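You operate a simulated robot arm through the tools that you are given. There is no shell and no other tool. Be economical: measure what you need, move in short steps, check, and stop when the job is done.

You run a simulated two-armed robot. Do the job below in one go: nothing can be reset, and whatever is moved stays where it is left.

TASK
Drain the tub, rinse the silt away and wipe the smear beside it.
Fine: rinse by the tap; wipe with the white cloth and put it back; close the drain after the rinse. What is to be rubbed or washed off counts as gone when no trace of it is left.

It is judged by the outcome, as a careful person would: the job done as asked, and still so three seconds after it is handed in. It fails if anything else is knocked over, pushed out of place, dropped, spilled or broken. Flat cloth is picked up by pressing the open fingertips on it (5 to 10 N) and closing them slowly along it; thin cloth reads only 2 to 8 mm in the jaws.

THE ROBOT
Two 7-joint arms with two-finger parallel grippers on one trunk, on a base that drives. Base frame: it is fixed to the floor where the robot stands at the start and does not move with it; the origin is under the middle of the robot, x ahead of it, y to its left, z up. Units: m, degrees, N and s.
The left shoulder is at the start at [0.06, 0.144, 0.926], the right one opposite. With the tool pointing down near the work surface each hand reaches from about 0.28 to 0.7 m from the robot's upright axis, wherever it stands, measured 20 degrees to its own side. Places, roughly: drain lever [0.5, 0, 0.7]; mud smear [0.4, 0.6, 0.9]; tap button [0.5, 0.6, 1.1]; wash tub [0.7, 0.3, 0.8]. Payload 1.57 kg a hand.
Tool frame (each hand has its own): the origin (TCP) lies between the finger pads and is the grasp point; the fingertips stand 0.03 m ahead of it; z points along the fingers, y is the line along which they close. Largest opening 0.11 m; finger width 0.024, thickness 0.012; the body of the gripper, 0.048 by 0.112 m, starts 0.078 m behind the TCP.
Orientation is that of the tool frame in the base frame, as a unit quaternion [x, y, z, w]. With the fingers straight down and closing along the base's y, the tool's x points along the base's -x, its y along +y and its z along -z.

THE INTERFACE
- The arms move only by the tool step_arm. It takes "left_increments", "right_increments" or both (then of equal length, played together; a hand with none holds still); each is one flat list of numbers, 7 for each row, row after row: the turn, a rotation vector about the base's x, y, z in degrees, then the shift along the base's x, y, z in m, then the opening, from 0 (shut) to 1 (fully open). In form: [wx, wy, wz, x, y, z, claw, wx, wy, wz, x, y, z, claw, ...]. A call has 1 to 10 rows; each row is the pose to reach, as a shift and turn from the pose commanded when the call began. Rows are played at 5 a second. More than 0.05 m and 8.6 degrees between two rows, or a gripper value outside its range, and nothing of the call is played. A pose out of reach is approached as far as the arm can. The call stops where the force on the tool passes 80 N (or 10 N more than at its start, if that is more) or the arm is blocked; 0.2 s more then pass. Each finger travels about 0.045 m/s and halts on what it meets, pressing with about 33 N; the grip force reading is that of the motor and also rises with nothing between the fingers. The clock runs only during rows and for 0.2 s after the last one: add rows that repeat a pose to give the fingers time. The reply holds the time, the measured pose of the TCP, the force on the tool along the base axes, the opening and the grip force, in the units named above and with some noise, with the torque about the TCP (base axes, N m) and any sound that the robot's microphone picked up.
- Cameras (640 x 400 px; columns grow to the right, rows downward): "scene" is now at [0.0383, 0.0325, 1.5415]; the picture's right is [0.52, -0.85, 0.00], its down [-0.62, -0.38, -0.68] and it looks along [0.58, 0.36, -0.73] (base axes); focal length 276 px, centre (320, 200). "left" rides on the left gripper at [0.07, -0.016, -0.141] in its tool frame; the picture's right is [0.23, 0.97, 0.00], its down [-0.86, 0.20, -0.48] and it looks along [-0.47, 0.11, 0.88] (tool axes); focal length 222 px, centre (320, 200). "right" rides on the right gripper at [0.07, 0.016, -0.141] in its tool frame; the picture's right is [-0.23, 0.97, 0.00], its down [-0.86, -0.20, -0.48] and it looks along [-0.47, -0.11, 0.88] (tool axes); focal length 222 px, centre (320, 200). There is no depth. A picture from a camera that has moved, and an enlarged one, comes with that camera's place and axes in the base frame and with its lens. The place of the scene camera against the robot may be out by one fixed shift of up to 0.012 m in any direction.
- get_image(camera): a new picture of that camera. The clock stands still meanwhile.
- slide_trunk(by): slides the trunk up (or, below 0, down) by that many m; the arms and the scene camera ride with it, the base frame stays. It gives what a move gives, with no picture.
- roll_base(legs): drives the robot by 1 to 6 legs, each [ahead, left, turn to the left] in m, m and degrees, along the robot's own axes; the way and the turn of a leg run together, so that a leg with both is an arc; at most 1.5 m and 180 degrees a leg. The arms and the cameras ride along, it lands a little off, and it stops where it bumps. It gives what a move gives.
- pan_tilt(pan, tilt): turns the head with the scene camera to pan (to the left, within 86 degrees either way) and tilt (down, from -29 to 69), counted from straight ahead of the robot. It gives what a move gives.
- zoom(camera, box): a new picture of the part [left, top, right, bottom] of that camera's present view, enlarged. The clock stands still meanwhile.
- close_job(): hands the job in; it is judged then, once.

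Work in short steps. Places have to be worked out from the pictures, the camera data and where the tool is seen: move nearer, look again, correct. Check each grasp and each placing, and mend what went wrong. You have 120 turns and 92 pictures in all, those below and enlarged ones among them. Open the grippers and draw the arms clear of the work before you hand the job in, unless the task says otherwise; then end with one line.

The tools are called by a JSON object that holds its "name" and its "arguments". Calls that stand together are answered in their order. step_arm: Moves the arms, as the interface text tells. Its arguments: {"type":"object","properties":{"left_increments":{"type":"array","items":{"type":"number"}},"right_increments":{"type":"array","items":{"type":"number"}}},"required":[]} The other tools are called the same way: slide_trunk (by) slides the trunk up or down; roll_base (legs) drives the base; pan_tilt (pan, tilt) turns the head that bears the scene camera; get_image (camera) takes a picture; zoom (camera, box) takes an enlarged picture of a part of a camera's view; close_job () hands the job in.

At the start:

```text
time: 0.0
left_eef_pos: [0.3708, 0.4333, 1.0004]
left_tcp_rot: [0.0, 1.0, 0.0, 0.0]
left_force: [-0.2, -0.9, -0.6]
left_ft_torque: [0.04, 0.02, 0.01]
left_opening: 0.1099
left_finger_force: 0.1
right_eef_pos: [0.3903, 0.0048, 0.9996]
right_tcp_rot: [0.0, 1.0, 0.0, -0.001]
right_force: [-0.1, -0.3, 0.4]
right_ft_torque: [0.03, 0.02, 0.01]
right_opening: 0.1098
right_finger_force: 0.2
trunk travel left (down, up): [-0.525, 0.065]
robot x, y, heading: [-0.0022, -0.0009, 0.2]
head pan, tilt: [31.5, 47.1]
```

scene: 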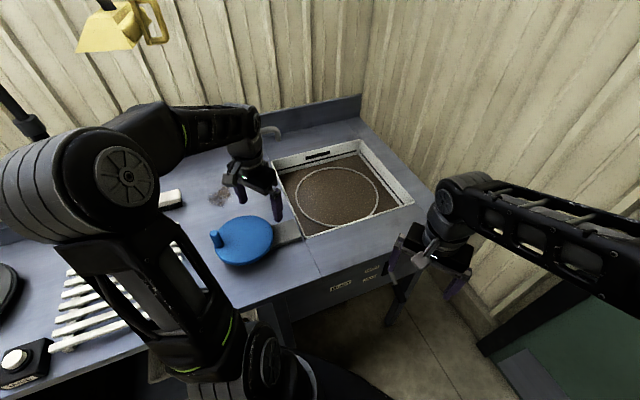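
right: 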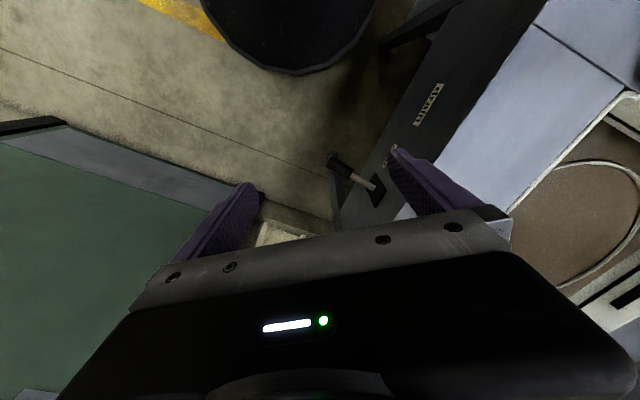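
left: 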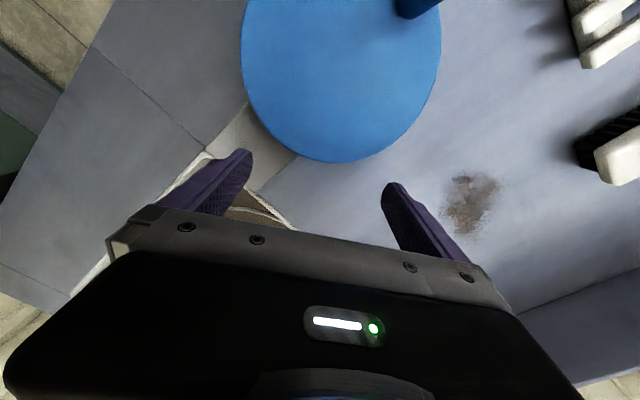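

The pictures show a tub with brown water, a blue lid lying by it, a smear and a lever at the front. I'll enlarge parts of the scene to identify the cloth, the tap button and the lever.

{"name": "zoom", "arguments": {"camera": "scene", "box": [160, 80, 480, 280]}}

{"name": "pan_tilt", "arguments": {"pan": 60, "tilt": 40}}

{"name": "get_image", "arguments": {"camera": "scene"}}

```text
2.00 times, centred on (320, 180) of scene
camera zoom: at [0.0383, 0.0325, 1.5415], right [0.52, -0.85, 0.0], down [-0.62, -0.38, -0.68], along [0.58, 0.36, -0.73], focal length 552 px, centre (320, 240)
```

zoom: 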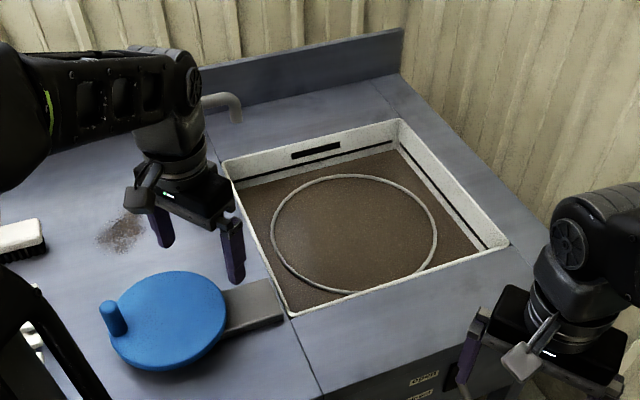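

```text
time: 0.9
left_eef_pos: [0.3711, 0.4326, 1.0004]
left_tcp_rot: [0.001, 1.0, 0.001, 0.0]
left_force: [-0.7, 0.4, 0.2]
left_ft_torque: [0.01, 0.0, -0.03]
left_opening: 0.1098
left_finger_force: 0.0
right_eef_pos: [0.3916, 0.005, 0.9997]
right_tcp_rot: [0.0, 1.0, 0.0, 0.0]
right_force: [0.0, -1.0, -0.5]
right_ft_torque: [-0.03, 0.0, -0.03]
right_opening: 0.1099
right_finger_force: 0.0
trunk travel left (down, up): [-0.525, 0.065]
robot x, y, heading: [-0.0002, 0.0017, 0.2]
head pan, tilt: [60.0, 40.0]
```

```text
87 pictures are left
camera scene: at [0.013, 0.0645, 1.5516], right [0.87, -0.5, 0.0], down [-0.32, -0.56, -0.77], along [0.38, 0.66, -0.64], focal length 276 px, centre (320, 200)
```

scene: 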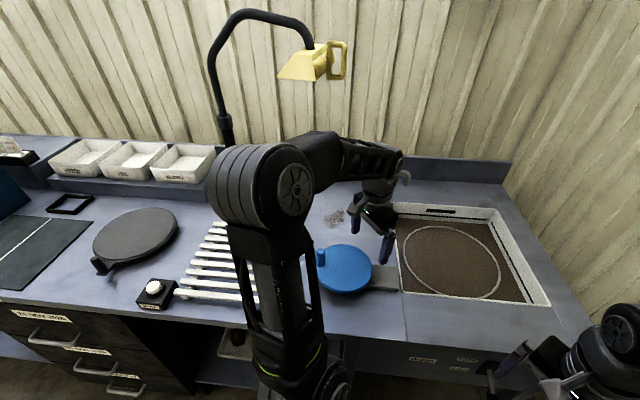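

The tap spout seems to be hidden behind the left arm. I'll move the left hand to the right and look again from two head poses for the tap, its button and the cloth.

{"name": "step_arm", "arguments": {"left_increments": [0, 0, 0, -0.01, -0.04, 0.03, 1, 0, 0, 0, -0.02, -0.08, 0.06, 1, 0, 0, 0, -0.03, -0.12, 0.09, 1, 0, 0, 0, -0.04, -0.16, 0.1, 1, 0, 0, 0, -0.05, -0.2, 0.1, 1]}}

{"name": "get_image", "arguments": {"camera": "scene"}}

```text
refused: row 1 steps farther than a row can; nothing moved
```

```text
86 pictures are left
camera scene: at [0.013, 0.0645, 1.5516], right [0.87, -0.5, 0.0], down [-0.32, -0.56, -0.77], along [0.38, 0.66, -0.64], focal length 276 px, centre (320, 200)
```

scene: 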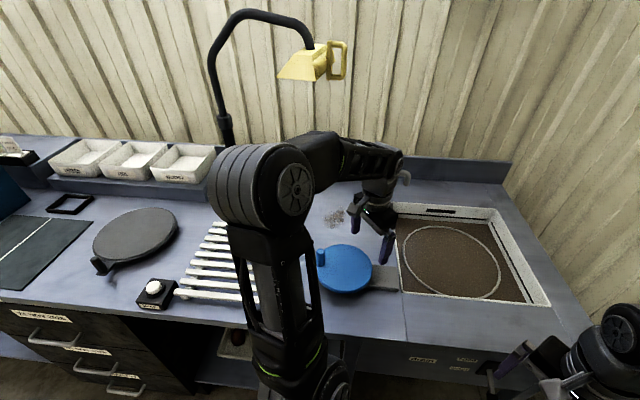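

The first row was slightly over 0.05 m. I'll repeat with smaller steps.

{"name": "step_arm", "arguments": {"left_increments": [0, 0, 0, -0.01, -0.03, 0.025, 1, 0, 0, 0, -0.02, -0.06, 0.05, 1, 0, 0, 0, -0.03, -0.09, 0.075, 1, 0, 0, 0, -0.04, -0.13, 0.09, 1, 0, 0, 0, -0.05, -0.17, 0.1, 1, 0, 0, 0, -0.06, -0.2, 0.1, 1]}}

{"name": "pan_tilt", "arguments": {"pan": 50, "tilt": 35}}

{"name": "get_image", "arguments": {"camera": "scene"}}

{"name": "get_image", "arguments": {"camera": "left"}}

```text
time: 2.3
left_eef_pos: [0.3109, 0.2327, 1.0999]
left_tcp_rot: [0.0, 1.0, -0.001, 0.0]
left_force: [0.2, -0.3, -1.1]
left_ft_torque: [0.01, 0.01, 0.01]
left_opening: 0.1102
left_finger_force: 0.1
right_eef_pos: [0.3903, 0.0049, 0.9996]
right_tcp_rot: [0.0, 1.0, -0.001, 0.001]
right_force: [0.3, 0.6, 0.5]
right_ft_torque: [0.03, 0.0, 0.0]
right_opening: 0.11
right_finger_force: 0.0
trunk travel left (down, up): [-0.525, 0.065]
robot x, y, heading: [-0.0013, -0.0011, -0.1]
head pan, tilt: [60.0, 40.0]
```

```text
time: 3.0
left_eef_pos: [0.3115, 0.2341, 1.0989]
left_tcp_rot: [0.0, 1.0, 0.0, 0.0]
left_force: [0.3, 0.3, -0.7]
left_ft_torque: [0.0, 0.05, 0.0]
left_opening: 0.1099
left_finger_force: 0.0
right_eef_pos: [0.3903, 0.0058, 1.0003]
right_tcp_rot: [-0.001, 1.0, -0.001, 0.001]
right_force: [0.0, 0.1, 0.1]
right_ft_torque: [0.02, 0.01, 0.03]
right_opening: 0.1102
right_finger_force: 0.0
trunk travel left (down, up): [-0.525, 0.065]
robot x, y, heading: [0.0009, -0.0018, -0.1]
head pan, tilt: [50.0, 35.0]
```

```text
85 pictures are left
camera scene: at [0.0269, 0.0583, 1.5591], right [0.77, -0.64, 0.0], down [-0.37, -0.44, -0.82], along [0.53, 0.63, -0.57], focal length 276 px, centre (320, 200)
```

scene: 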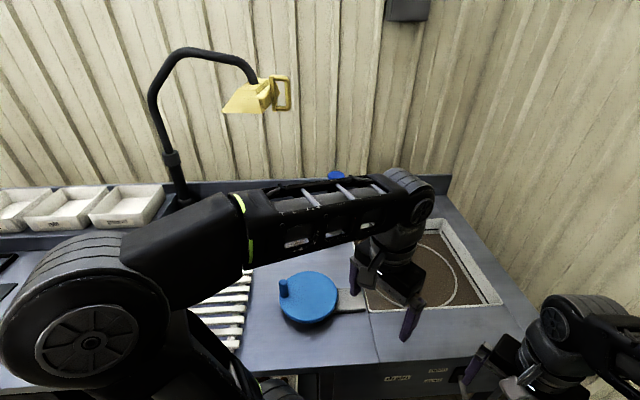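

```text
84 pictures are left
camera left: at [0.2427, 0.2173, 1.2424], right [-0.23, 0.97, 0.0], down [0.86, 0.2, 0.48], along [0.47, 0.11, -0.88], focal length 222 px, centre (320, 200)
```

left: 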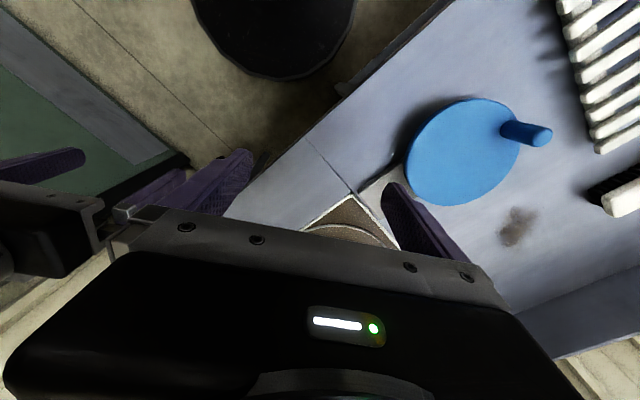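

A blue knob, likely the tap button, shows behind the arm near (0.58, 0.64, 1.1). I'll look left for the cloth.

{"name": "pan_tilt", "arguments": {"pan": 80, "tilt": 45}}

{"name": "get_image", "arguments": {"camera": "scene"}}

```text
time: 4.0
left_eef_pos: [0.3114, 0.2341, 1.0991]
left_tcp_rot: [0.0, 1.0, 0.0, 0.0]
left_force: [1.0, -0.6, -0.5]
left_ft_torque: [0.0, 0.02, 0.02]
left_opening: 0.11
left_finger_force: 0.0
right_eef_pos: [0.3901, 0.0052, 0.9991]
right_tcp_rot: [0.0, 1.0, -0.001, 0.0]
right_force: [-0.8, 0.2, 0.2]
right_ft_torque: [0.0, -0.01, -0.01]
right_opening: 0.1099
right_finger_force: 0.1
trunk travel left (down, up): [-0.525, 0.065]
robot x, y, heading: [-0.0025, -0.0028, -0.1]
head pan, tilt: [80.0, 45.0]
```

```text
83 pictures are left
camera scene: at [-0.0154, 0.0709, 1.5444], right [0.98, -0.17, 0.0], down [-0.12, -0.7, -0.71], along [0.12, 0.7, -0.71], focal length 276 px, centre (320, 200)
```

scene: 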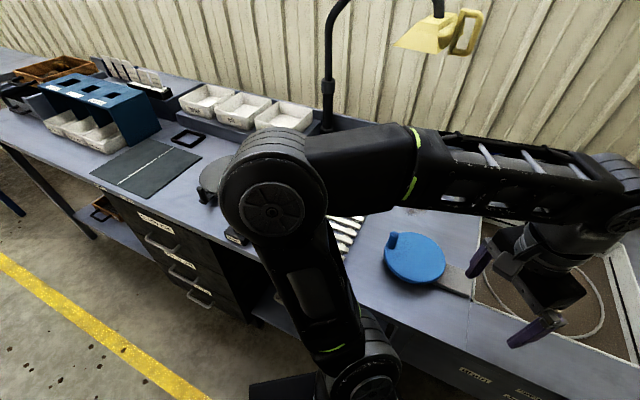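

No cloth on this side. I'll look to the right and ahead-down.

{"name": "pan_tilt", "arguments": {"pan": -30, "tilt": 50}}

{"name": "get_image", "arguments": {"camera": "scene"}}

{"name": "zoom", "arguments": {"camera": "right", "box": [160, 80, 480, 280]}}

```text
time: 5.9
left_eef_pos: [0.3115, 0.2335, 1.1007]
left_tcp_rot: [0.001, 1.0, 0.0, 0.0]
left_force: [-0.3, -0.1, 0.2]
left_ft_torque: [0.0, 0.04, -0.01]
left_opening: 0.1101
left_finger_force: 0.0
right_eef_pos: [0.3906, 0.0059, 0.9999]
right_tcp_rot: [0.0, 1.0, -0.001, 0.0]
right_force: [0.6, -0.2, -0.3]
right_ft_torque: [0.04, -0.04, 0.0]
right_opening: 0.1103
right_finger_force: 0.1
trunk travel left (down, up): [-0.525, 0.065]
robot x, y, heading: [0.0008, -0.0018, 0.1]
head pan, tilt: [-30.0, 50.0]
```

```text
82 pictures are left
camera scene: at [0.0371, -0.0476, 1.5374], right [-0.5, -0.87, 0.0], down [-0.66, 0.38, -0.64], along [0.56, -0.32, -0.77], focal length 276 px, centre (320, 200)
```

scene: 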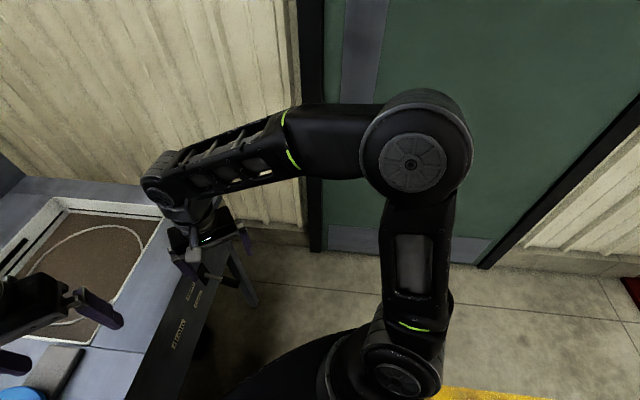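

```text
2.00 times, centred on (320, 180) of right
camera zoom: at [0.3202, 0.0221, 1.1409], right [0.23, 0.97, 0.0], down [0.86, -0.2, 0.48], along [0.47, -0.11, -0.88], focal length 444 px, centre (320, 240)
```

zoom: 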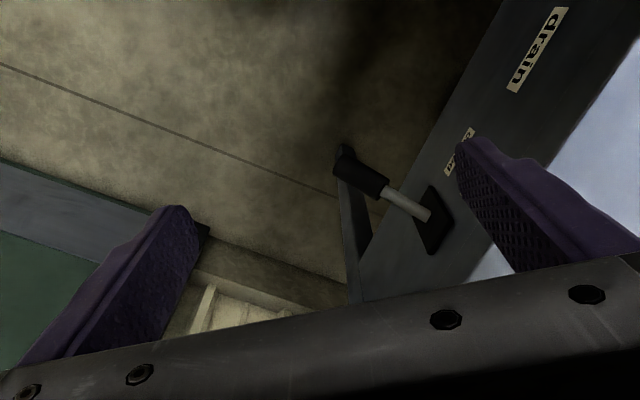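

The counter runs obliquely to the robot (its front edge along about (0.80,-0.59)). I'll back off slightly and turn about 53° left to face it squarely, then look around.

{"name": "roll_base", "arguments": {"legs": [[-0.06, -0.08, 0], [0, 0, 53.5]]}}

{"name": "pan_tilt", "arguments": {"pan": 0, "tilt": 45}}

{"name": "get_image", "arguments": {"camera": "scene"}}

```text
time: 9.4
left_eef_pos: [-0.0604, 0.3086, 1.0996]
left_tcp_rot: [-0.447, 0.895, 0.0, 0.0]
left_force: [-0.8, 0.3, -0.2]
left_ft_torque: [0.03, 0.05, 0.0]
left_opening: 0.11
left_finger_force: 0.1
right_eef_pos: [0.169, 0.2356, 0.9989]
right_tcp_rot: [-0.448, 0.894, 0.001, 0.0]
right_force: [0.2, -0.3, -0.2]
right_ft_torque: [0.01, -0.01, 0.02]
right_opening: 0.1104
right_finger_force: 0.0
trunk travel left (down, up): [-0.525, 0.065]
robot x, y, heading: [-0.0564, -0.0791, 53.4]
head pan, tilt: [-30.0, 50.0]
```

```text
time: 10.4
left_eef_pos: [-0.0599, 0.3086, 1.0999]
left_tcp_rot: [-0.448, 0.894, 0.0, -0.001]
left_force: [0.1, -0.1, -0.1]
left_ft_torque: [0.0, 0.02, 0.0]
left_opening: 0.11
left_finger_force: 0.1
right_eef_pos: [0.1688, 0.2354, 1.0]
right_tcp_rot: [-0.448, 0.894, 0.0, 0.0]
right_force: [0.1, -1.2, -0.7]
right_ft_torque: [0.01, -0.02, 0.01]
right_opening: 0.11
right_finger_force: 0.0
trunk travel left (down, up): [-0.525, 0.065]
robot x, y, heading: [-0.063, -0.0814, 53.6]
head pan, tilt: [0.0, 45.0]
```

```text
80 pictures are left
camera scene: at [-0.0285, -0.0483, 1.5443], right [0.8, -0.6, 0.0], down [-0.42, -0.57, -0.71], along [0.42, 0.57, -0.71], focal length 276 px, centre (320, 200)
```

scene: 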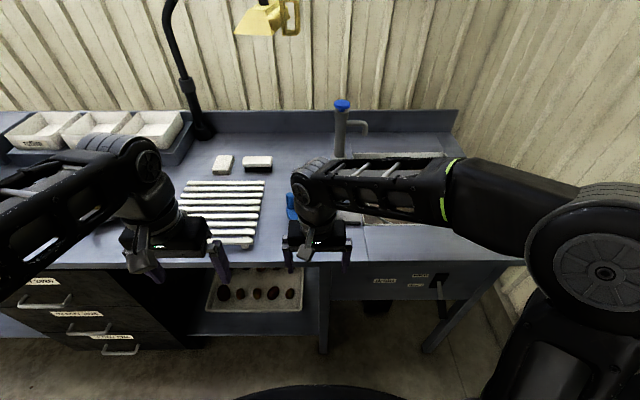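

Now the tap with a blue top button is visible, plus a white item and a brush behind the rack. I'll enlarge that part.

{"name": "zoom", "arguments": {"camera": "scene", "box": [180, 90, 340, 190]}}

{"name": "zoom", "arguments": {"camera": "scene", "box": [320, 210, 480, 310]}}

```text
4.00 times, centred on (260, 140) of scene
camera zoom: at [-0.0285, -0.0483, 1.5443], right [0.8, -0.6, 0.0], down [-0.42, -0.57, -0.71], along [0.42, 0.57, -0.71], focal length 1104 px, centre (560, 440)
```

zoom: 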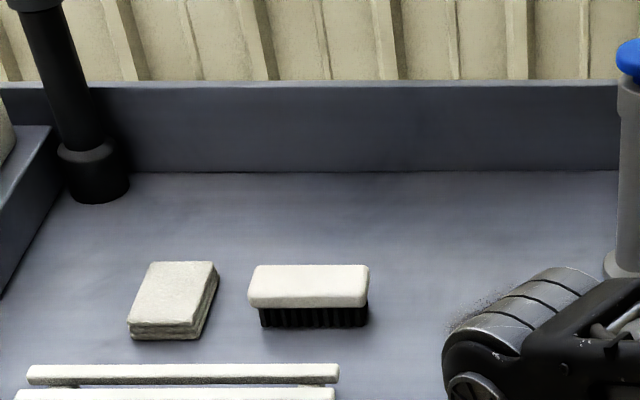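

```text
4.00 times, centred on (400, 260) of scene
camera zoom: at [-0.0285, -0.0483, 1.5443], right [0.8, -0.6, 0.0], down [-0.42, -0.57, -0.71], along [0.42, 0.57, -0.71], focal length 1104 px, centre (0, -40)
```

zoom: 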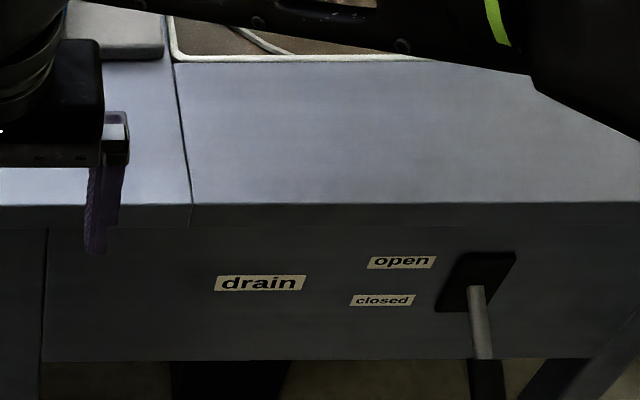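

The folded white cloth lies left of the brush, the tap has a blue button on top, and the lever slants out and down at "closed" (pivot ≈(0.537,0.085,0.745), tip ≈(0.482,0.012,0.68)). I move the right hand above the lever at height 1.0 and look.

{"name": "step_arm", "arguments": {"right_increments": [0, 0, 0, 0.0318, -0.029, 0, 1, 0, 0, 0, 0.0636, -0.058, 0, 1, 0, 0, 0, 0.0954, -0.087, 0, 1, 0, 0, 0, 0.1272, -0.116, 0, 1, 0, 0, 0, 0.159, -0.145, 0, 1, 0, 0, 0, 0.1908, -0.174, 0, 1, 0, 0, 0, 0.2226, -0.203, 0, 1, 0, 0, 0, 0.2544, -0.232, 0, 1, 0, 0, 0, 0.286, -0.261, 0, 1, 0, 0, 0, 0.286, -0.261, 0, 1]}}

{"name": "get_image", "arguments": {"camera": "right"}}

{"name": "get_image", "arguments": {"camera": "scene"}}

```text
time: 12.6
left_eef_pos: [-0.0603, 0.3079, 1.0987]
left_tcp_rot: [-0.448, 0.894, 0.0, 0.0]
left_force: [0.1, -0.7, 0.6]
left_ft_torque: [-0.01, -0.02, 0.02]
left_opening: 0.1099
left_finger_force: 0.1
right_eef_pos: [0.4549, -0.0254, 0.9996]
right_tcp_rot: [-0.447, 0.894, 0.0, -0.001]
right_force: [0.1, 0.2, 0.7]
right_ft_torque: [0.06, 0.04, -0.01]
right_opening: 0.1102
right_finger_force: 0.0
trunk travel left (down, up): [-0.525, 0.065]
robot x, y, heading: [-0.0569, -0.0794, 53.4]
head pan, tilt: [0.0, 45.0]
```

```text
77 pictures are left
camera right: at [0.4014, -0.0718, 1.1397], right [-0.64, 0.76, 0.0], down [0.67, 0.57, 0.48], along [0.37, 0.31, -0.88], focal length 222 px, centre (320, 200)
```

right: 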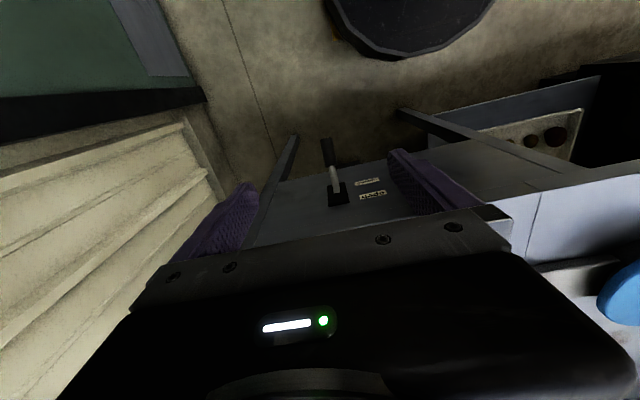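

```text
76 pictures are left
camera scene: at [-0.0289, -0.0482, 1.5444], right [0.8, -0.6, 0.0], down [-0.42, -0.57, -0.71], along [0.42, 0.57, -0.71], focal length 276 px, centre (320, 200)
```

scene: 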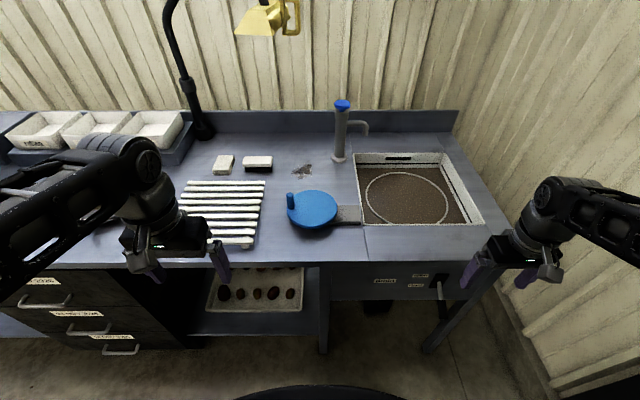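

Lever grip mid is at about (0.489, 0.021, 0.695), confirmed from two views. I narrow the right fingers and descend to straddle it.

{"name": "step_arm", "arguments": {"right_increments": [0, 0, 0, 0.01, 0.014, -0.04, 0.6, 0, 0, 0, 0.02, 0.028, -0.08, 0.6, 0, 0, 0, 0.033, 0.0455, -0.11, 0.6, 0, 0, 0, 0.033, 0.0455, -0.15, 0.6, 0, 0, 0, 0.033, 0.0455, -0.19, 0.6, 0, 0, 0, 0.033, 0.0455, -0.22, 0.6, 0, 0, 0, 0.033, 0.0455, -0.22, 0.6]}}

{"name": "get_image", "arguments": {"camera": "right"}}

```text
time: 14.2
left_eef_pos: [-0.0612, 0.3085, 1.1]
left_tcp_rot: [-0.447, 0.895, 0.0, 0.0]
left_force: [0.0, 0.1, 0.1]
left_ft_torque: [0.01, -0.03, 0.01]
left_opening: 0.1099
left_finger_force: 0.0
right_eef_pos: [0.4887, 0.022, 0.78]
right_tcp_rot: [-0.448, 0.894, 0.0, 0.0]
right_force: [-0.5, -0.3, -0.7]
right_ft_torque: [-0.02, 0.02, -0.02]
right_opening: 0.0659
right_finger_force: 0.1
trunk travel left (down, up): [-0.525, 0.065]
robot x, y, heading: [-0.0589, -0.0851, 53.5]
head pan, tilt: [0.0, 45.0]
```

```text
75 pictures are left
camera right: at [0.4332, -0.025, 0.9215], right [-0.64, 0.76, 0.0], down [0.67, 0.57, 0.48], along [0.37, 0.31, -0.88], focal length 222 px, centre (320, 200)
```

right: 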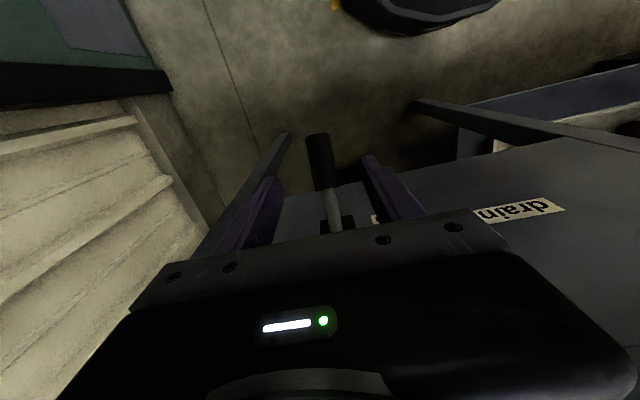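

Lever sits between the fingers. I go down to 0.695 and close on the grip.

{"name": "step_arm", "arguments": {"right_increments": [0, 0, 0, 0, 0, -0.04, 0.6, 0, 0, 0, 0, 0, -0.083, 0.6, 0, 0, 0, 0, 0, -0.083, 0.3, 0, 0, 0, 0, 0, -0.083, 0.0, 0, 0, 0, 0, 0, -0.083, 0.0, 0, 0, 0, 0, 0, -0.083, 0.0]}}

{"name": "get_image", "arguments": {"camera": "right"}}

```text
time: 15.6
left_eef_pos: [-0.0607, 0.309, 1.0998]
left_tcp_rot: [-0.448, 0.894, -0.001, 0.0]
left_force: [-0.3, 0.4, 0.8]
left_ft_torque: [0.04, 0.01, 0.0]
left_opening: 0.11
left_finger_force: 0.1
right_eef_pos: [0.487, 0.0231, 0.6969]
right_tcp_rot: [-0.449, 0.894, 0.0, -0.001]
right_force: [-5.9, 4.7, -4.2]
right_ft_torque: [-0.2, 0.03, 0.32]
right_opening: 0.0263
right_finger_force: 27.2
trunk travel left (down, up): [-0.525, 0.065]
robot x, y, heading: [-0.0626, -0.0807, 53.2]
head pan, tilt: [0.0, 45.0]
```

```text
74 pictures are left
camera right: at [0.4334, -0.0234, 0.8388], right [-0.65, 0.76, 0.0], down [0.67, 0.57, 0.48], along [0.36, 0.31, -0.88], focal length 222 px, centre (320, 200)
```

right: 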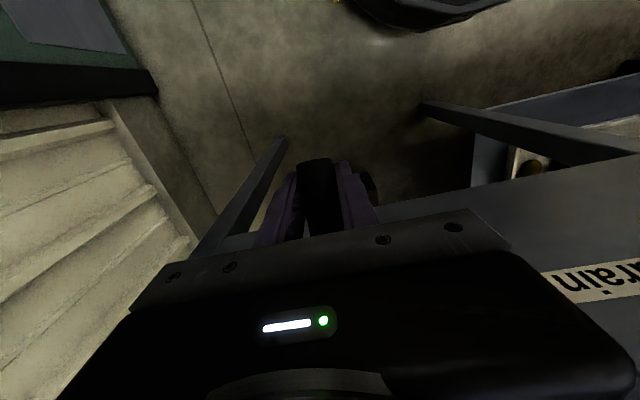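

The grip is held (26 mm). I swing the lever up along its arc around the pivot.

{"name": "step_arm", "arguments": {"right_increments": [0, 0, 0, -0.0053, -0.0072, 0.018, 0, 0, 0, 0, -0.0081, -0.0109, 0.037, 0, 0, 0, 0, -0.0085, -0.0115, 0.0565, 0, 0, 0, 0, -0.0065, -0.0088, 0.0758, 0, 0, 0, 0, -0.0021, -0.0029, 0.0939, 0, 0, 0, 0, -0.0021, -0.0029, 0.0939, 0]}}

{"name": "get_image", "arguments": {"camera": "scene"}}

```text
time: 17.0
left_eef_pos: [-0.0617, 0.3083, 1.0994]
left_tcp_rot: [-0.448, 0.894, -0.001, 0.0]
left_force: [0.3, 0.4, 0.1]
left_ft_torque: [-0.01, 0.0, -0.01]
left_opening: 0.1102
left_finger_force: 0.1
right_eef_pos: [0.4854, 0.0175, 0.7908]
right_tcp_rot: [-0.448, 0.894, -0.001, -0.001]
right_force: [-20.7, 4.4, -5.9]
right_ft_torque: [-0.67, 1.11, 0.59]
right_opening: 0.026
right_finger_force: 36.6
trunk travel left (down, up): [-0.525, 0.065]
robot x, y, heading: [-0.0592, -0.0804, 53.1]
head pan, tilt: [0.0, 45.0]
```

```text
73 pictures are left
camera scene: at [-0.0303, -0.0477, 1.5445], right [0.8, -0.6, 0.0], down [-0.42, -0.57, -0.71], along [0.42, 0.57, -0.71], focal length 276 px, centre (320, 200)
```

scene: 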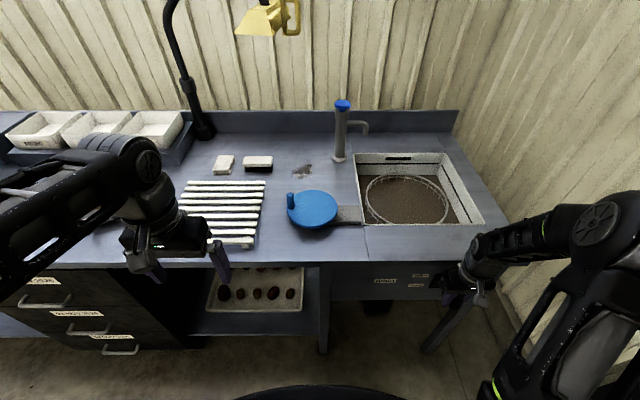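

Water level already looks lower. I nudge slightly further up the arc to make sure the lever reaches its stop.

{"name": "step_arm", "arguments": {"right_increments": [0, 0, 0, 0.002, 0.0028, 0.006, 0, 0, 0, 0, 0.004, 0.0056, 0.011, 0, 0, 0, 0, 0.004, 0.0056, 0.011, 0]}}

{"name": "get_image", "arguments": {"camera": "right"}}

{"name": "zoom", "arguments": {"camera": "scene", "box": [330, 80, 490, 240]}}

```text
time: 17.8
left_eef_pos: [-0.0599, 0.3078, 1.0993]
left_tcp_rot: [-0.448, 0.894, 0.0, -0.001]
left_force: [-0.3, -1.0, -0.3]
left_ft_torque: [0.01, 0.0, 0.01]
left_opening: 0.1102
left_finger_force: 0.1
right_eef_pos: [0.4879, 0.0208, 0.8018]
right_tcp_rot: [-0.447, 0.894, -0.002, -0.004]
right_force: [-22.3, -2.2, -23.2]
right_ft_torque: [0.04, 0.53, 0.44]
right_opening: 0.026
right_finger_force: 36.7
trunk travel left (down, up): [-0.525, 0.065]
robot x, y, heading: [-0.0585, -0.0828, 53.3]
head pan, tilt: [0.0, 45.0]
```

```text
72 pictures are left
camera right: at [0.4334, -0.0236, 0.9425], right [-0.64, 0.77, 0.0], down [0.67, 0.57, 0.47], along [0.36, 0.3, -0.88], focal length 222 px, centre (320, 200)
```

right: 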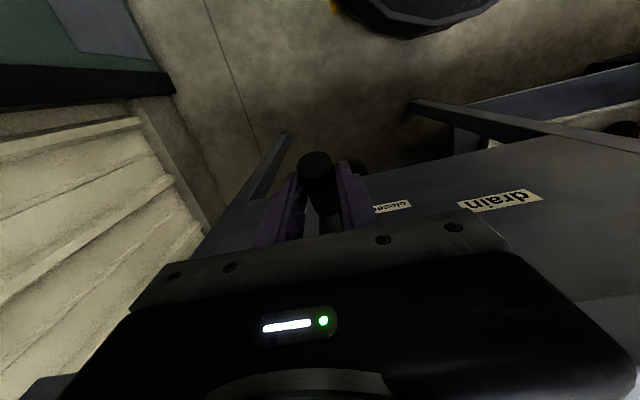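

```text
2.50 times, centred on (410, 160) of scene
camera zoom: at [-0.0288, -0.0482, 1.5442], right [0.8, -0.6, 0.0], down [-0.42, -0.57, -0.71], along [0.42, 0.57, -0.71], focal length 690 px, centre (95, 300)
```

zoom: 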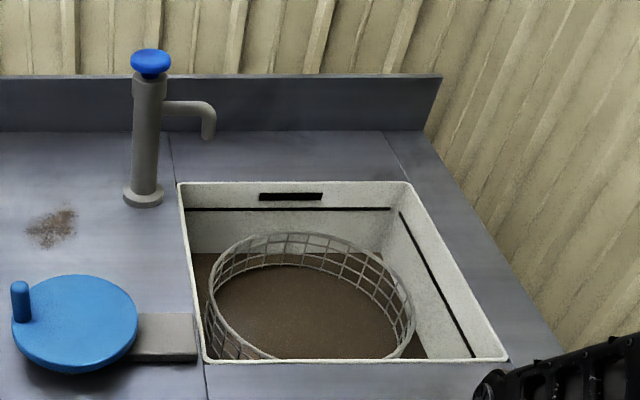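

Force shows the end stop reached and the tub is draining. I release the lever and pull the hand back toward the robot.

{"name": "step_arm", "arguments": {"right_increments": [0, 0, 0, -0.002, -0.002, -0.003, 0.3, 0, 0, 0, -0.002, -0.002, -0.003, 0.6, 0, 0, 0, -0.002, -0.002, -0.003, 0.6, 0, 0, 0, -0.012, -0.016, 0.03, 0.6, 0, 0, 0, -0.024, -0.032, 0.07, 0.6, 0, 0, 0, -0.036, -0.045, 0.11, 0.6]}}

{"name": "get_image", "arguments": {"camera": "right"}}

{"name": "get_image", "arguments": {"camera": "scene"}}

```text
time: 19.2
left_eef_pos: [-0.0612, 0.3079, 1.099]
left_tcp_rot: [-0.448, 0.894, 0.0, 0.0]
left_force: [-0.6, 0.8, -0.3]
left_ft_torque: [0.02, -0.02, 0.01]
left_opening: 0.1102
left_finger_force: 0.0
right_eef_pos: [0.452, -0.0226, 0.9142]
right_tcp_rot: [-0.448, 0.894, 0.0, -0.001]
right_force: [-0.7, -0.9, 0.8]
right_ft_torque: [0.02, 0.01, 0.01]
right_opening: 0.066
right_finger_force: 0.0
trunk travel left (down, up): [-0.525, 0.065]
robot x, y, heading: [-0.0615, -0.0833, 53.3]
head pan, tilt: [0.0, 45.0]
```

```text
70 pictures are left
camera right: at [0.3979, -0.0694, 1.0547], right [-0.65, 0.76, 0.0], down [0.67, 0.57, 0.48], along [0.37, 0.31, -0.88], focal length 222 px, centre (320, 200)
```

right: 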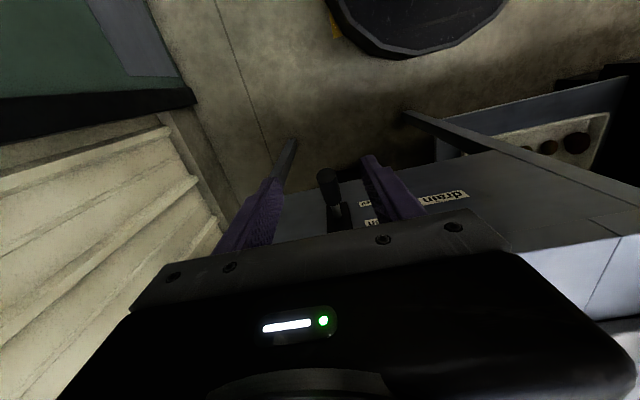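

```text
69 pictures are left
camera scene: at [-0.0296, -0.049, 1.5443], right [0.8, -0.6, 0.0], down [-0.42, -0.57, -0.71], along [0.42, 0.57, -0.71], focal length 276 px, centre (320, 200)
```

scene: 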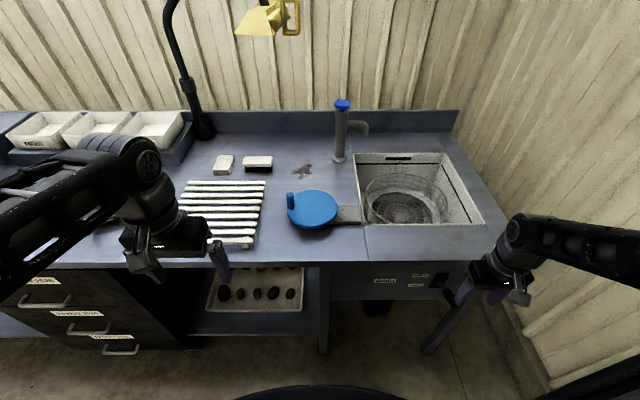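

Lever stays up and the tub drains. Before driving nearer, I look down at the space between base and counter.

{"name": "pan_tilt", "arguments": {"pan": 0, "tilt": 69}}

{"name": "get_image", "arguments": {"camera": "scene"}}

```text
time: 20.0
left_eef_pos: [-0.0605, 0.3081, 1.1003]
left_tcp_rot: [-0.448, 0.894, -0.001, 0.0]
left_force: [0.7, -0.2, -0.2]
left_ft_torque: [-0.01, 0.0, -0.02]
left_opening: 0.11
left_finger_force: 0.1
right_eef_pos: [0.4547, -0.0227, 0.9138]
right_tcp_rot: [-0.448, 0.894, 0.0, 0.0]
right_force: [0.3, -0.2, -0.4]
right_ft_torque: [-0.03, 0.04, 0.02]
right_opening: 0.0662
right_finger_force: 0.0
trunk travel left (down, up): [-0.525, 0.065]
robot x, y, heading: [-0.059, -0.0882, 53.0]
head pan, tilt: [0.0, 68.8]
```

```text
68 pictures are left
camera scene: at [-0.0437, -0.0686, 1.5155], right [0.8, -0.6, 0.0], down [-0.56, -0.75, -0.36], along [0.22, 0.29, -0.93], focal length 276 px, centre (320, 200)
```

scene: 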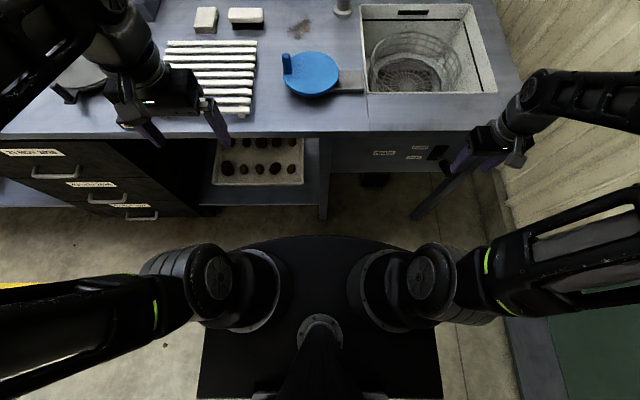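

Base front is about 0.12 m short of the shelf. I raise the right hand clear, then drive left 0.15 and ahead 0.10.

{"name": "step_arm", "arguments": {"right_increments": [0, 0, 0, -0.015, 0.005, 0.045, 0, 0, 0, 0, -0.03, 0.01, 0.09, 0, 0, 0, 0, -0.05, 0.02, 0.135, 0, 0, 0, 0, -0.08, 0.04, 0.16, 0]}}

{"name": "roll_base", "arguments": {"legs": [[0, 0.15, 0.5], [0.1, 0, 0]]}}

{"name": "get_image", "arguments": {"camera": "scene"}}

```text
refused: row 3 steps farther than a row can; nothing moved
```

```text
time: 22.2
left_eef_pos: [-0.1238, 0.475, 1.1018]
left_tcp_rot: [-0.45, 0.893, 0.001, 0.002]
left_force: [0.1, 0.8, -0.6]
left_ft_torque: [-0.02, -0.01, 0.0]
left_opening: 0.1102
left_finger_force: 0.0
right_eef_pos: [0.3894, 0.1456, 0.9126]
right_tcp_rot: [-0.451, 0.892, -0.001, -0.006]
right_force: [-20.2, -29.1, -9.3]
right_ft_torque: [-0.93, -0.34, 0.59]
right_opening: 0.066
right_finger_force: 0.1
trunk travel left (down, up): [-0.525, 0.065]
robot x, y, heading: [-0.1191, 0.0876, 53.6]
head pan, tilt: [0.0, 68.8]
```

```text
67 pictures are left
camera scene: at [-0.106, 0.0978, 1.5153], right [0.8, -0.59, 0.0], down [-0.55, -0.75, -0.36], along [0.22, 0.29, -0.93], focal length 276 px, centre (320, 200)
```

scene: 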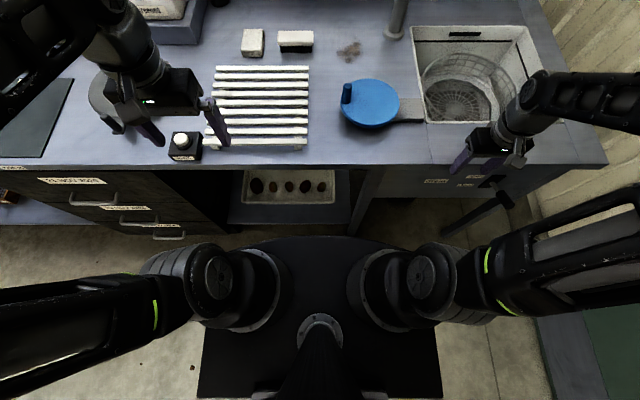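

The hand move was refused, so the fingers now push on the counter edge (36 N). I pull the right hand straight back, then up.

{"name": "step_arm", "arguments": {"right_increments": [0, 0, 0, -0.018, -0.024, 0, 0.6, 0, 0, 0, -0.02, -0.028, 0.03, 0.6, 0, 0, 0, -0.02, -0.028, 0.07, 0.6, 0, 0, 0, -0.02, -0.028, 0.11, 0.3, 0, 0, 0, -0.02, -0.028, 0.15, 0, 0, 0, 0, -0.02, -0.028, 0.18, 0]}}

{"name": "get_image", "arguments": {"camera": "scene"}}

```text
time: 23.6
left_eef_pos: [-0.1225, 0.4774, 1.1002]
left_tcp_rot: [-0.451, 0.893, 0.0, -0.001]
left_force: [-0.3, 0.3, -0.2]
left_ft_torque: [0.0, -0.02, 0.01]
left_opening: 0.1099
left_finger_force: 0.0
right_eef_pos: [0.3684, 0.1186, 1.092]
right_tcp_rot: [-0.451, 0.893, -0.002, -0.007]
right_force: [-0.1, 0.3, 0.3]
right_ft_torque: [0.02, -0.01, 0.03]
right_opening: 0.0
right_finger_force: 0.4
trunk travel left (down, up): [-0.525, 0.065]
robot x, y, heading: [-0.117, 0.0922, 53.5]
head pan, tilt: [0.0, 68.8]
```

```text
66 pictures are left
camera scene: at [-0.1043, 0.1014, 1.5155], right [0.8, -0.59, 0.0], down [-0.55, -0.75, -0.36], along [0.22, 0.29, -0.93], focal length 276 px, centre (320, 200)
```

scene: 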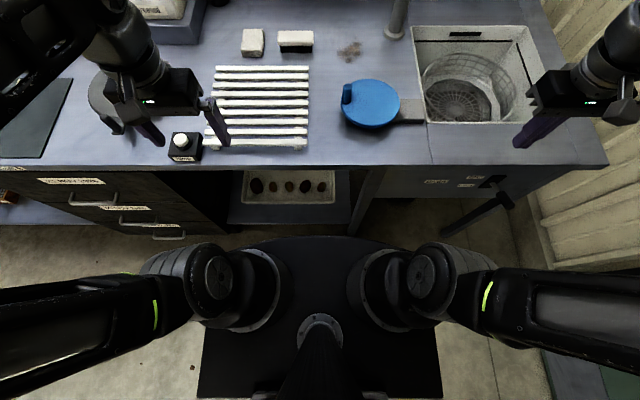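

Nothing was disturbed; the tub is drained, with silt inside. Robot now faces the counter squarely. I raise the trunk 0.05 and take the closed right hand, tilted 45° forward, toward the tap button (≈(0.571,0.637,1.10)).

{"name": "slide_trunk", "arguments": {"by": 0.06}}

{"name": "step_arm", "arguments": {"right_increments": [4.52, -3.34, 0, 0.0122, 0.0376, 0.011, 0, 9.05, -6.67, 0, 0.0245, 0.0752, 0.015, 0, 13.57, -10.0, 0, 0.0367, 0.1127, 0.02, 0, 18.1, -13.35, 0, 0.0489, 0.1503, 0.025, 0, 22.6, -16.7, 0, 0.0611, 0.1879, 0.03, 0, 27.15, -20.0, 0, 0.0734, 0.2255, 0.03, 0, 31.7, -23.4, 0, 0.0856, 0.263, 0.03, 0, 36.2, -26.7, 0, 0.0978, 0.3006, 0.03, 0]}}

{"name": "pan_tilt", "arguments": {"pan": -10, "tilt": 45}}

{"name": "get_image", "arguments": {"camera": "scene"}}

```text
time: 24.6
left_eef_pos: [-0.1233, 0.478, 1.1589]
left_tcp_rot: [-0.451, 0.893, 0.0, 0.0]
left_force: [-0.4, -0.2, 0.6]
left_ft_torque: [0.01, -0.03, 0.03]
left_opening: 0.1102
left_finger_force: 0.1
right_eef_pos: [0.3699, 0.1194, 1.151]
right_tcp_rot: [-0.451, 0.892, -0.002, -0.008]
right_force: [-0.6, 0.2, 0.0]
right_ft_torque: [0.01, 0.01, 0.01]
right_opening: 0.0001
right_finger_force: 21.0
trunk travel left (down, up): [-0.585, 0.005]
robot x, y, heading: [-0.12, 0.0889, 53.7]
head pan, tilt: [0.0, 68.8]
```

```text
time: 26.4
left_eef_pos: [-0.1224, 0.4782, 1.1593]
left_tcp_rot: [-0.451, 0.892, 0.001, 0.0]
left_force: [-0.4, 1.0, 1.0]
left_ft_torque: [-0.03, 0.03, 0.03]
left_opening: 0.11
left_finger_force: 0.1
right_eef_pos: [0.4672, 0.4215, 1.1828]
right_tcp_rot: [-0.418, 0.827, 0.17, 0.334]
right_force: [1.1, 0.4, 0.1]
right_ft_torque: [0.01, 0.03, -0.03]
right_opening: 0.0
right_finger_force: 21.3
trunk travel left (down, up): [-0.585, 0.005]
robot x, y, heading: [-0.1196, 0.0903, 53.7]
head pan, tilt: [0.0, 68.8]
```

```text
time: 27.2
left_eef_pos: [-0.1224, 0.4788, 1.1593]
left_tcp_rot: [-0.451, 0.893, 0.0, 0.0]
left_force: [0.3, 0.2, 0.5]
left_ft_torque: [-0.01, -0.03, 0.01]
left_opening: 0.11
left_finger_force: 0.0
right_eef_pos: [0.4659, 0.4197, 1.1821]
right_tcp_rot: [-0.417, 0.828, 0.169, 0.334]
right_force: [-0.2, 0.3, -0.1]
right_ft_torque: [0.0, -0.01, -0.03]
right_opening: 0.0
right_finger_force: 21.3
trunk travel left (down, up): [-0.585, 0.005]
robot x, y, heading: [-0.1237, 0.0888, 53.6]
head pan, tilt: [-10.0, 45.0]
```

```text
65 pictures are left
camera scene: at [-0.0785, 0.1124, 1.6043], right [0.69, -0.72, 0.0], down [-0.51, -0.49, -0.71], along [0.51, 0.49, -0.71], focal length 276 px, centre (320, 200)
```

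scene: 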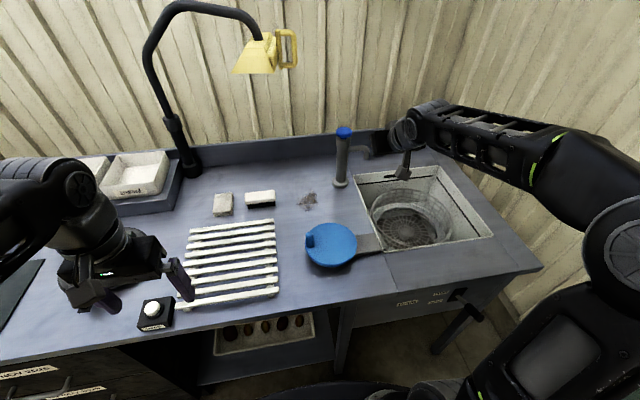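

I zoom to see the fingertip relative to the button and check with the right camera.

{"name": "zoom", "arguments": {"camera": "scene", "box": [300, 100, 460, 200]}}

{"name": "get_image", "arguments": {"camera": "right"}}

```text
4.00 times, centred on (380, 150) of scene
camera zoom: at [-0.0785, 0.1124, 1.6043], right [0.69, -0.72, 0.0], down [-0.51, -0.49, -0.71], along [0.51, 0.49, -0.71], focal length 1104 px, centre (80, 400)
```

zoom: 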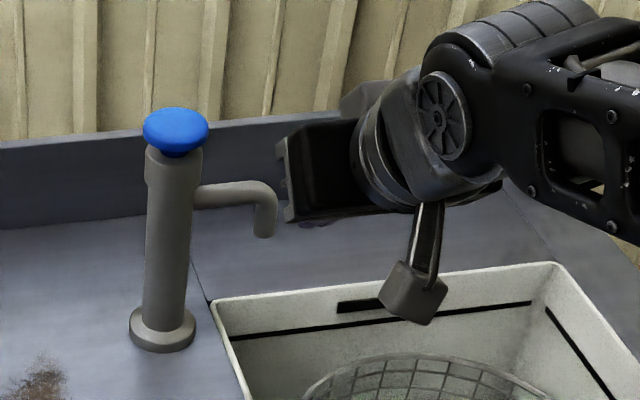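

```text
63 pictures are left
camera right: at [0.3647, 0.3101, 1.2351], right [-0.69, 0.71, 0.16], down [0.33, 0.11, 0.94], along [0.65, 0.7, -0.31], focal length 222 px, centre (320, 200)
```

right: 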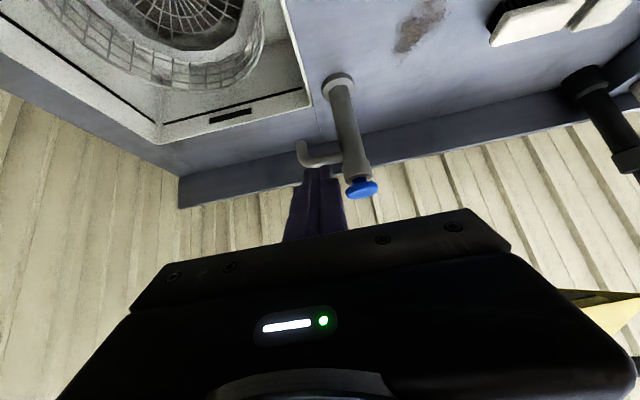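

Button centre works out at (0.565, 0.632, 1.105) in both cameras. I move the fingertips to just above it.

{"name": "step_arm", "arguments": {"right_increments": [0, 0, 0, 0.0145, 0.0325, 0, 0, 0, 0, 0, 0.029, 0.065, 0, 0, 0, 0, 0, 0.0435, 0.0975, 0, 0, 0, 0, 0, 0.058, 0.13, 0, 0, 0, 0, 0, 0.0725, 0.1625, 0, 0, 0, 0, 0, 0.087, 0.195, -0.01, 0, 0, 0, 0, 0.087, 0.195, -0.02, 0]}}

{"name": "get_image", "arguments": {"camera": "right"}}

{"name": "zoom", "arguments": {"camera": "scene", "box": [270, 80, 430, 180]}}

```text
time: 28.8
left_eef_pos: [-0.124, 0.4782, 1.1599]
left_tcp_rot: [-0.45, 0.893, 0.001, -0.001]
left_force: [-0.6, -0.2, 0.1]
left_ft_torque: [-0.03, 0.01, 0.0]
left_opening: 0.1101
left_finger_force: 0.1
right_eef_pos: [0.5535, 0.6135, 1.1616]
right_tcp_rot: [-0.417, 0.828, 0.17, 0.335]
right_force: [0.4, -0.2, 0.4]
right_ft_torque: [-0.01, -0.01, 0.0]
right_opening: 0.0
right_finger_force: 20.8
trunk travel left (down, up): [-0.585, 0.005]
robot x, y, heading: [-0.1216, 0.0902, 53.4]
head pan, tilt: [-10.0, 45.0]
```

```text
62 pictures are left
camera right: at [0.4515, 0.5042, 1.215], right [-0.69, 0.71, 0.16], down [0.33, 0.11, 0.94], along [0.65, 0.7, -0.31], focal length 222 px, centre (320, 200)
```

right: 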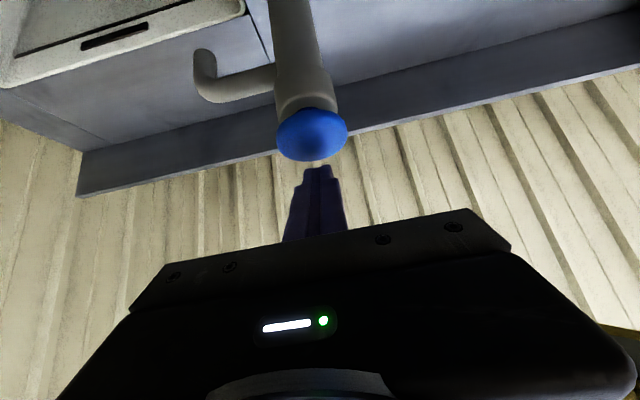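

```text
4.00 times, centred on (350, 130) of scene
camera zoom: at [-0.0788, 0.1115, 1.6044], right [0.69, -0.72, 0.0], down [-0.51, -0.49, -0.71], along [0.51, 0.49, -0.71], focal length 1104 px, centre (200, 480)
```

zoom: 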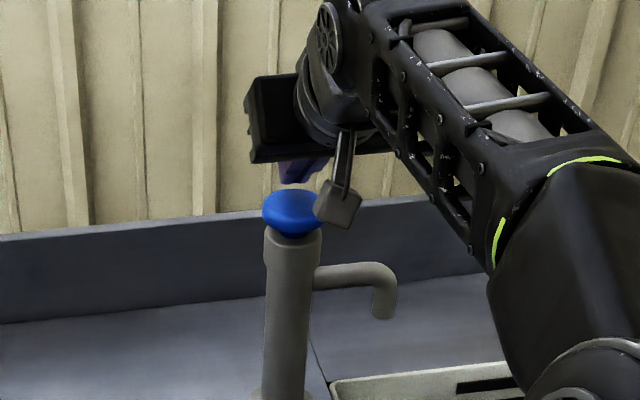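

Fingertips are just over the button, about 3 cm above. I press straight down and look at the force and sound.

{"name": "step_arm", "arguments": {"right_increments": [0, 0, 0, -0.004, -0.005, -0.015, 0, 0, 0, 0, -0.004, -0.005, -0.028, 0, 0, 0, 0, -0.004, -0.005, -0.034, 0, 0, 0, 0, -0.004, -0.005, -0.04, 0]}}

{"name": "zoom", "arguments": {"camera": "scene", "box": [270, 80, 510, 250]}}

```text
time: 29.8
left_eef_pos: [-0.1284, 0.4742, 1.1612]
left_tcp_rot: [-0.451, 0.893, 0.0, 0.003]
left_force: [0.6, 0.1, 0.4]
left_ft_torque: [0.01, 0.0, 0.0]
left_opening: 0.1099
left_finger_force: 0.0
right_eef_pos: [0.5494, 0.6093, 1.1469]
right_tcp_rot: [-0.413, 0.82, 0.18, 0.352]
right_force: [-2.3, 1.2, 59.0]
right_ft_torque: [0.69, -0.43, 0.9]
right_opening: 0.0
right_finger_force: 21.5
trunk travel left (down, up): [-0.585, 0.005]
robot x, y, heading: [-0.1221, 0.0914, 53.6]
head pan, tilt: [-10.0, 45.0]
heard: click
```

```text
2.35 times, centred on (390, 165) of scene
camera zoom: at [-0.0858, 0.1072, 1.6053], right [0.69, -0.72, 0.0], down [-0.51, -0.49, -0.71], along [0.52, 0.49, -0.7], focal length 649 px, centre (155, 282)
```

zoom: 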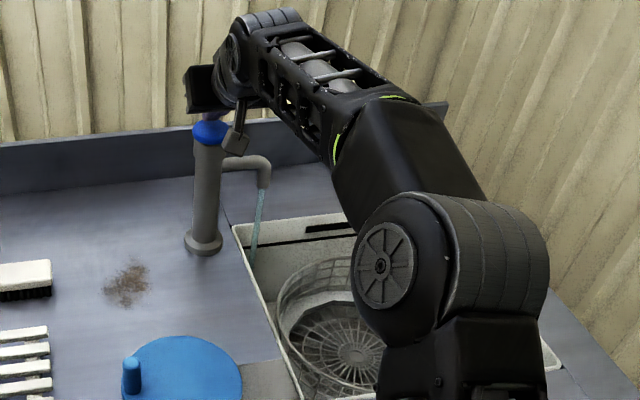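

The button clicked and water runs. I raise the hand and check whether the flow continues.

{"name": "step_arm", "arguments": {"right_increments": [0, 0, 0, 0, 0, 0.03, 0, 0, 0, 0, 0, 0, 0.04, 0, 0, 0, 0, -0.015, -0.03, 0.05, 0]}}

{"name": "get_image", "arguments": {"camera": "scene"}}

{"name": "get_image", "arguments": {"camera": "right"}}

```text
time: 30.6
left_eef_pos: [-0.1231, 0.4767, 1.1606]
left_tcp_rot: [-0.452, 0.892, 0.0, 0.001]
left_force: [0.0, 0.3, 0.6]
left_ft_torque: [0.01, -0.04, 0.0]
left_opening: 0.1099
left_finger_force: 0.0
right_eef_pos: [0.5337, 0.5767, 1.1693]
right_tcp_rot: [-0.418, 0.828, 0.169, 0.333]
right_force: [-0.5, -0.4, -0.1]
right_ft_torque: [0.03, -0.02, -0.01]
right_opening: 0.0
right_finger_force: 21.6
trunk travel left (down, up): [-0.585, 0.005]
robot x, y, heading: [-0.1178, 0.092, 53.8]
head pan, tilt: [-10.0, 45.0]
```

```text
59 pictures are left
camera scene: at [-0.0797, 0.1102, 1.6041], right [0.69, -0.72, 0.0], down [-0.51, -0.49, -0.71], along [0.51, 0.49, -0.71], focal length 276 px, centre (320, 200)
```

scene: 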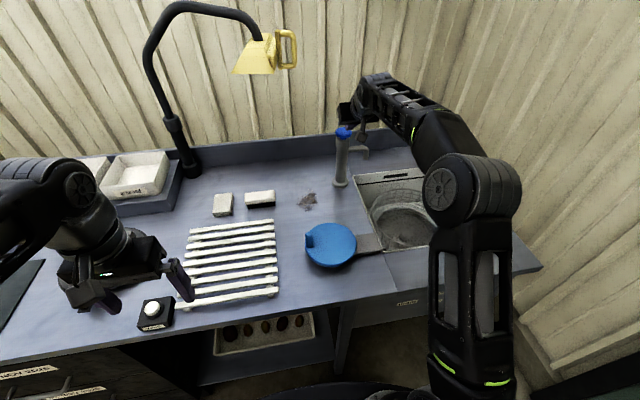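

```text
58 pictures are left
camera right: at [0.4329, 0.4665, 1.2232], right [-0.69, 0.71, 0.16], down [0.33, 0.11, 0.94], along [0.65, 0.7, -0.31], focal length 222 px, centre (320, 200)
```

right: 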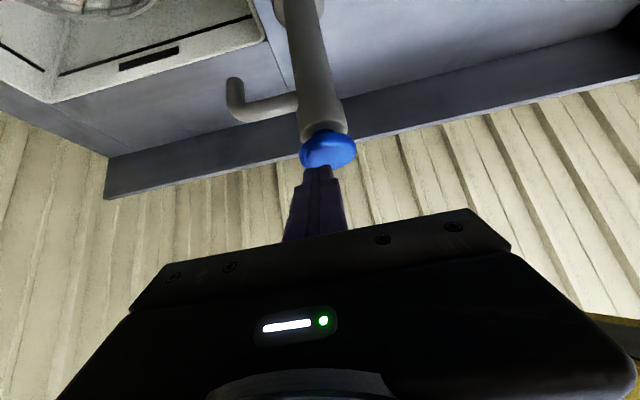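

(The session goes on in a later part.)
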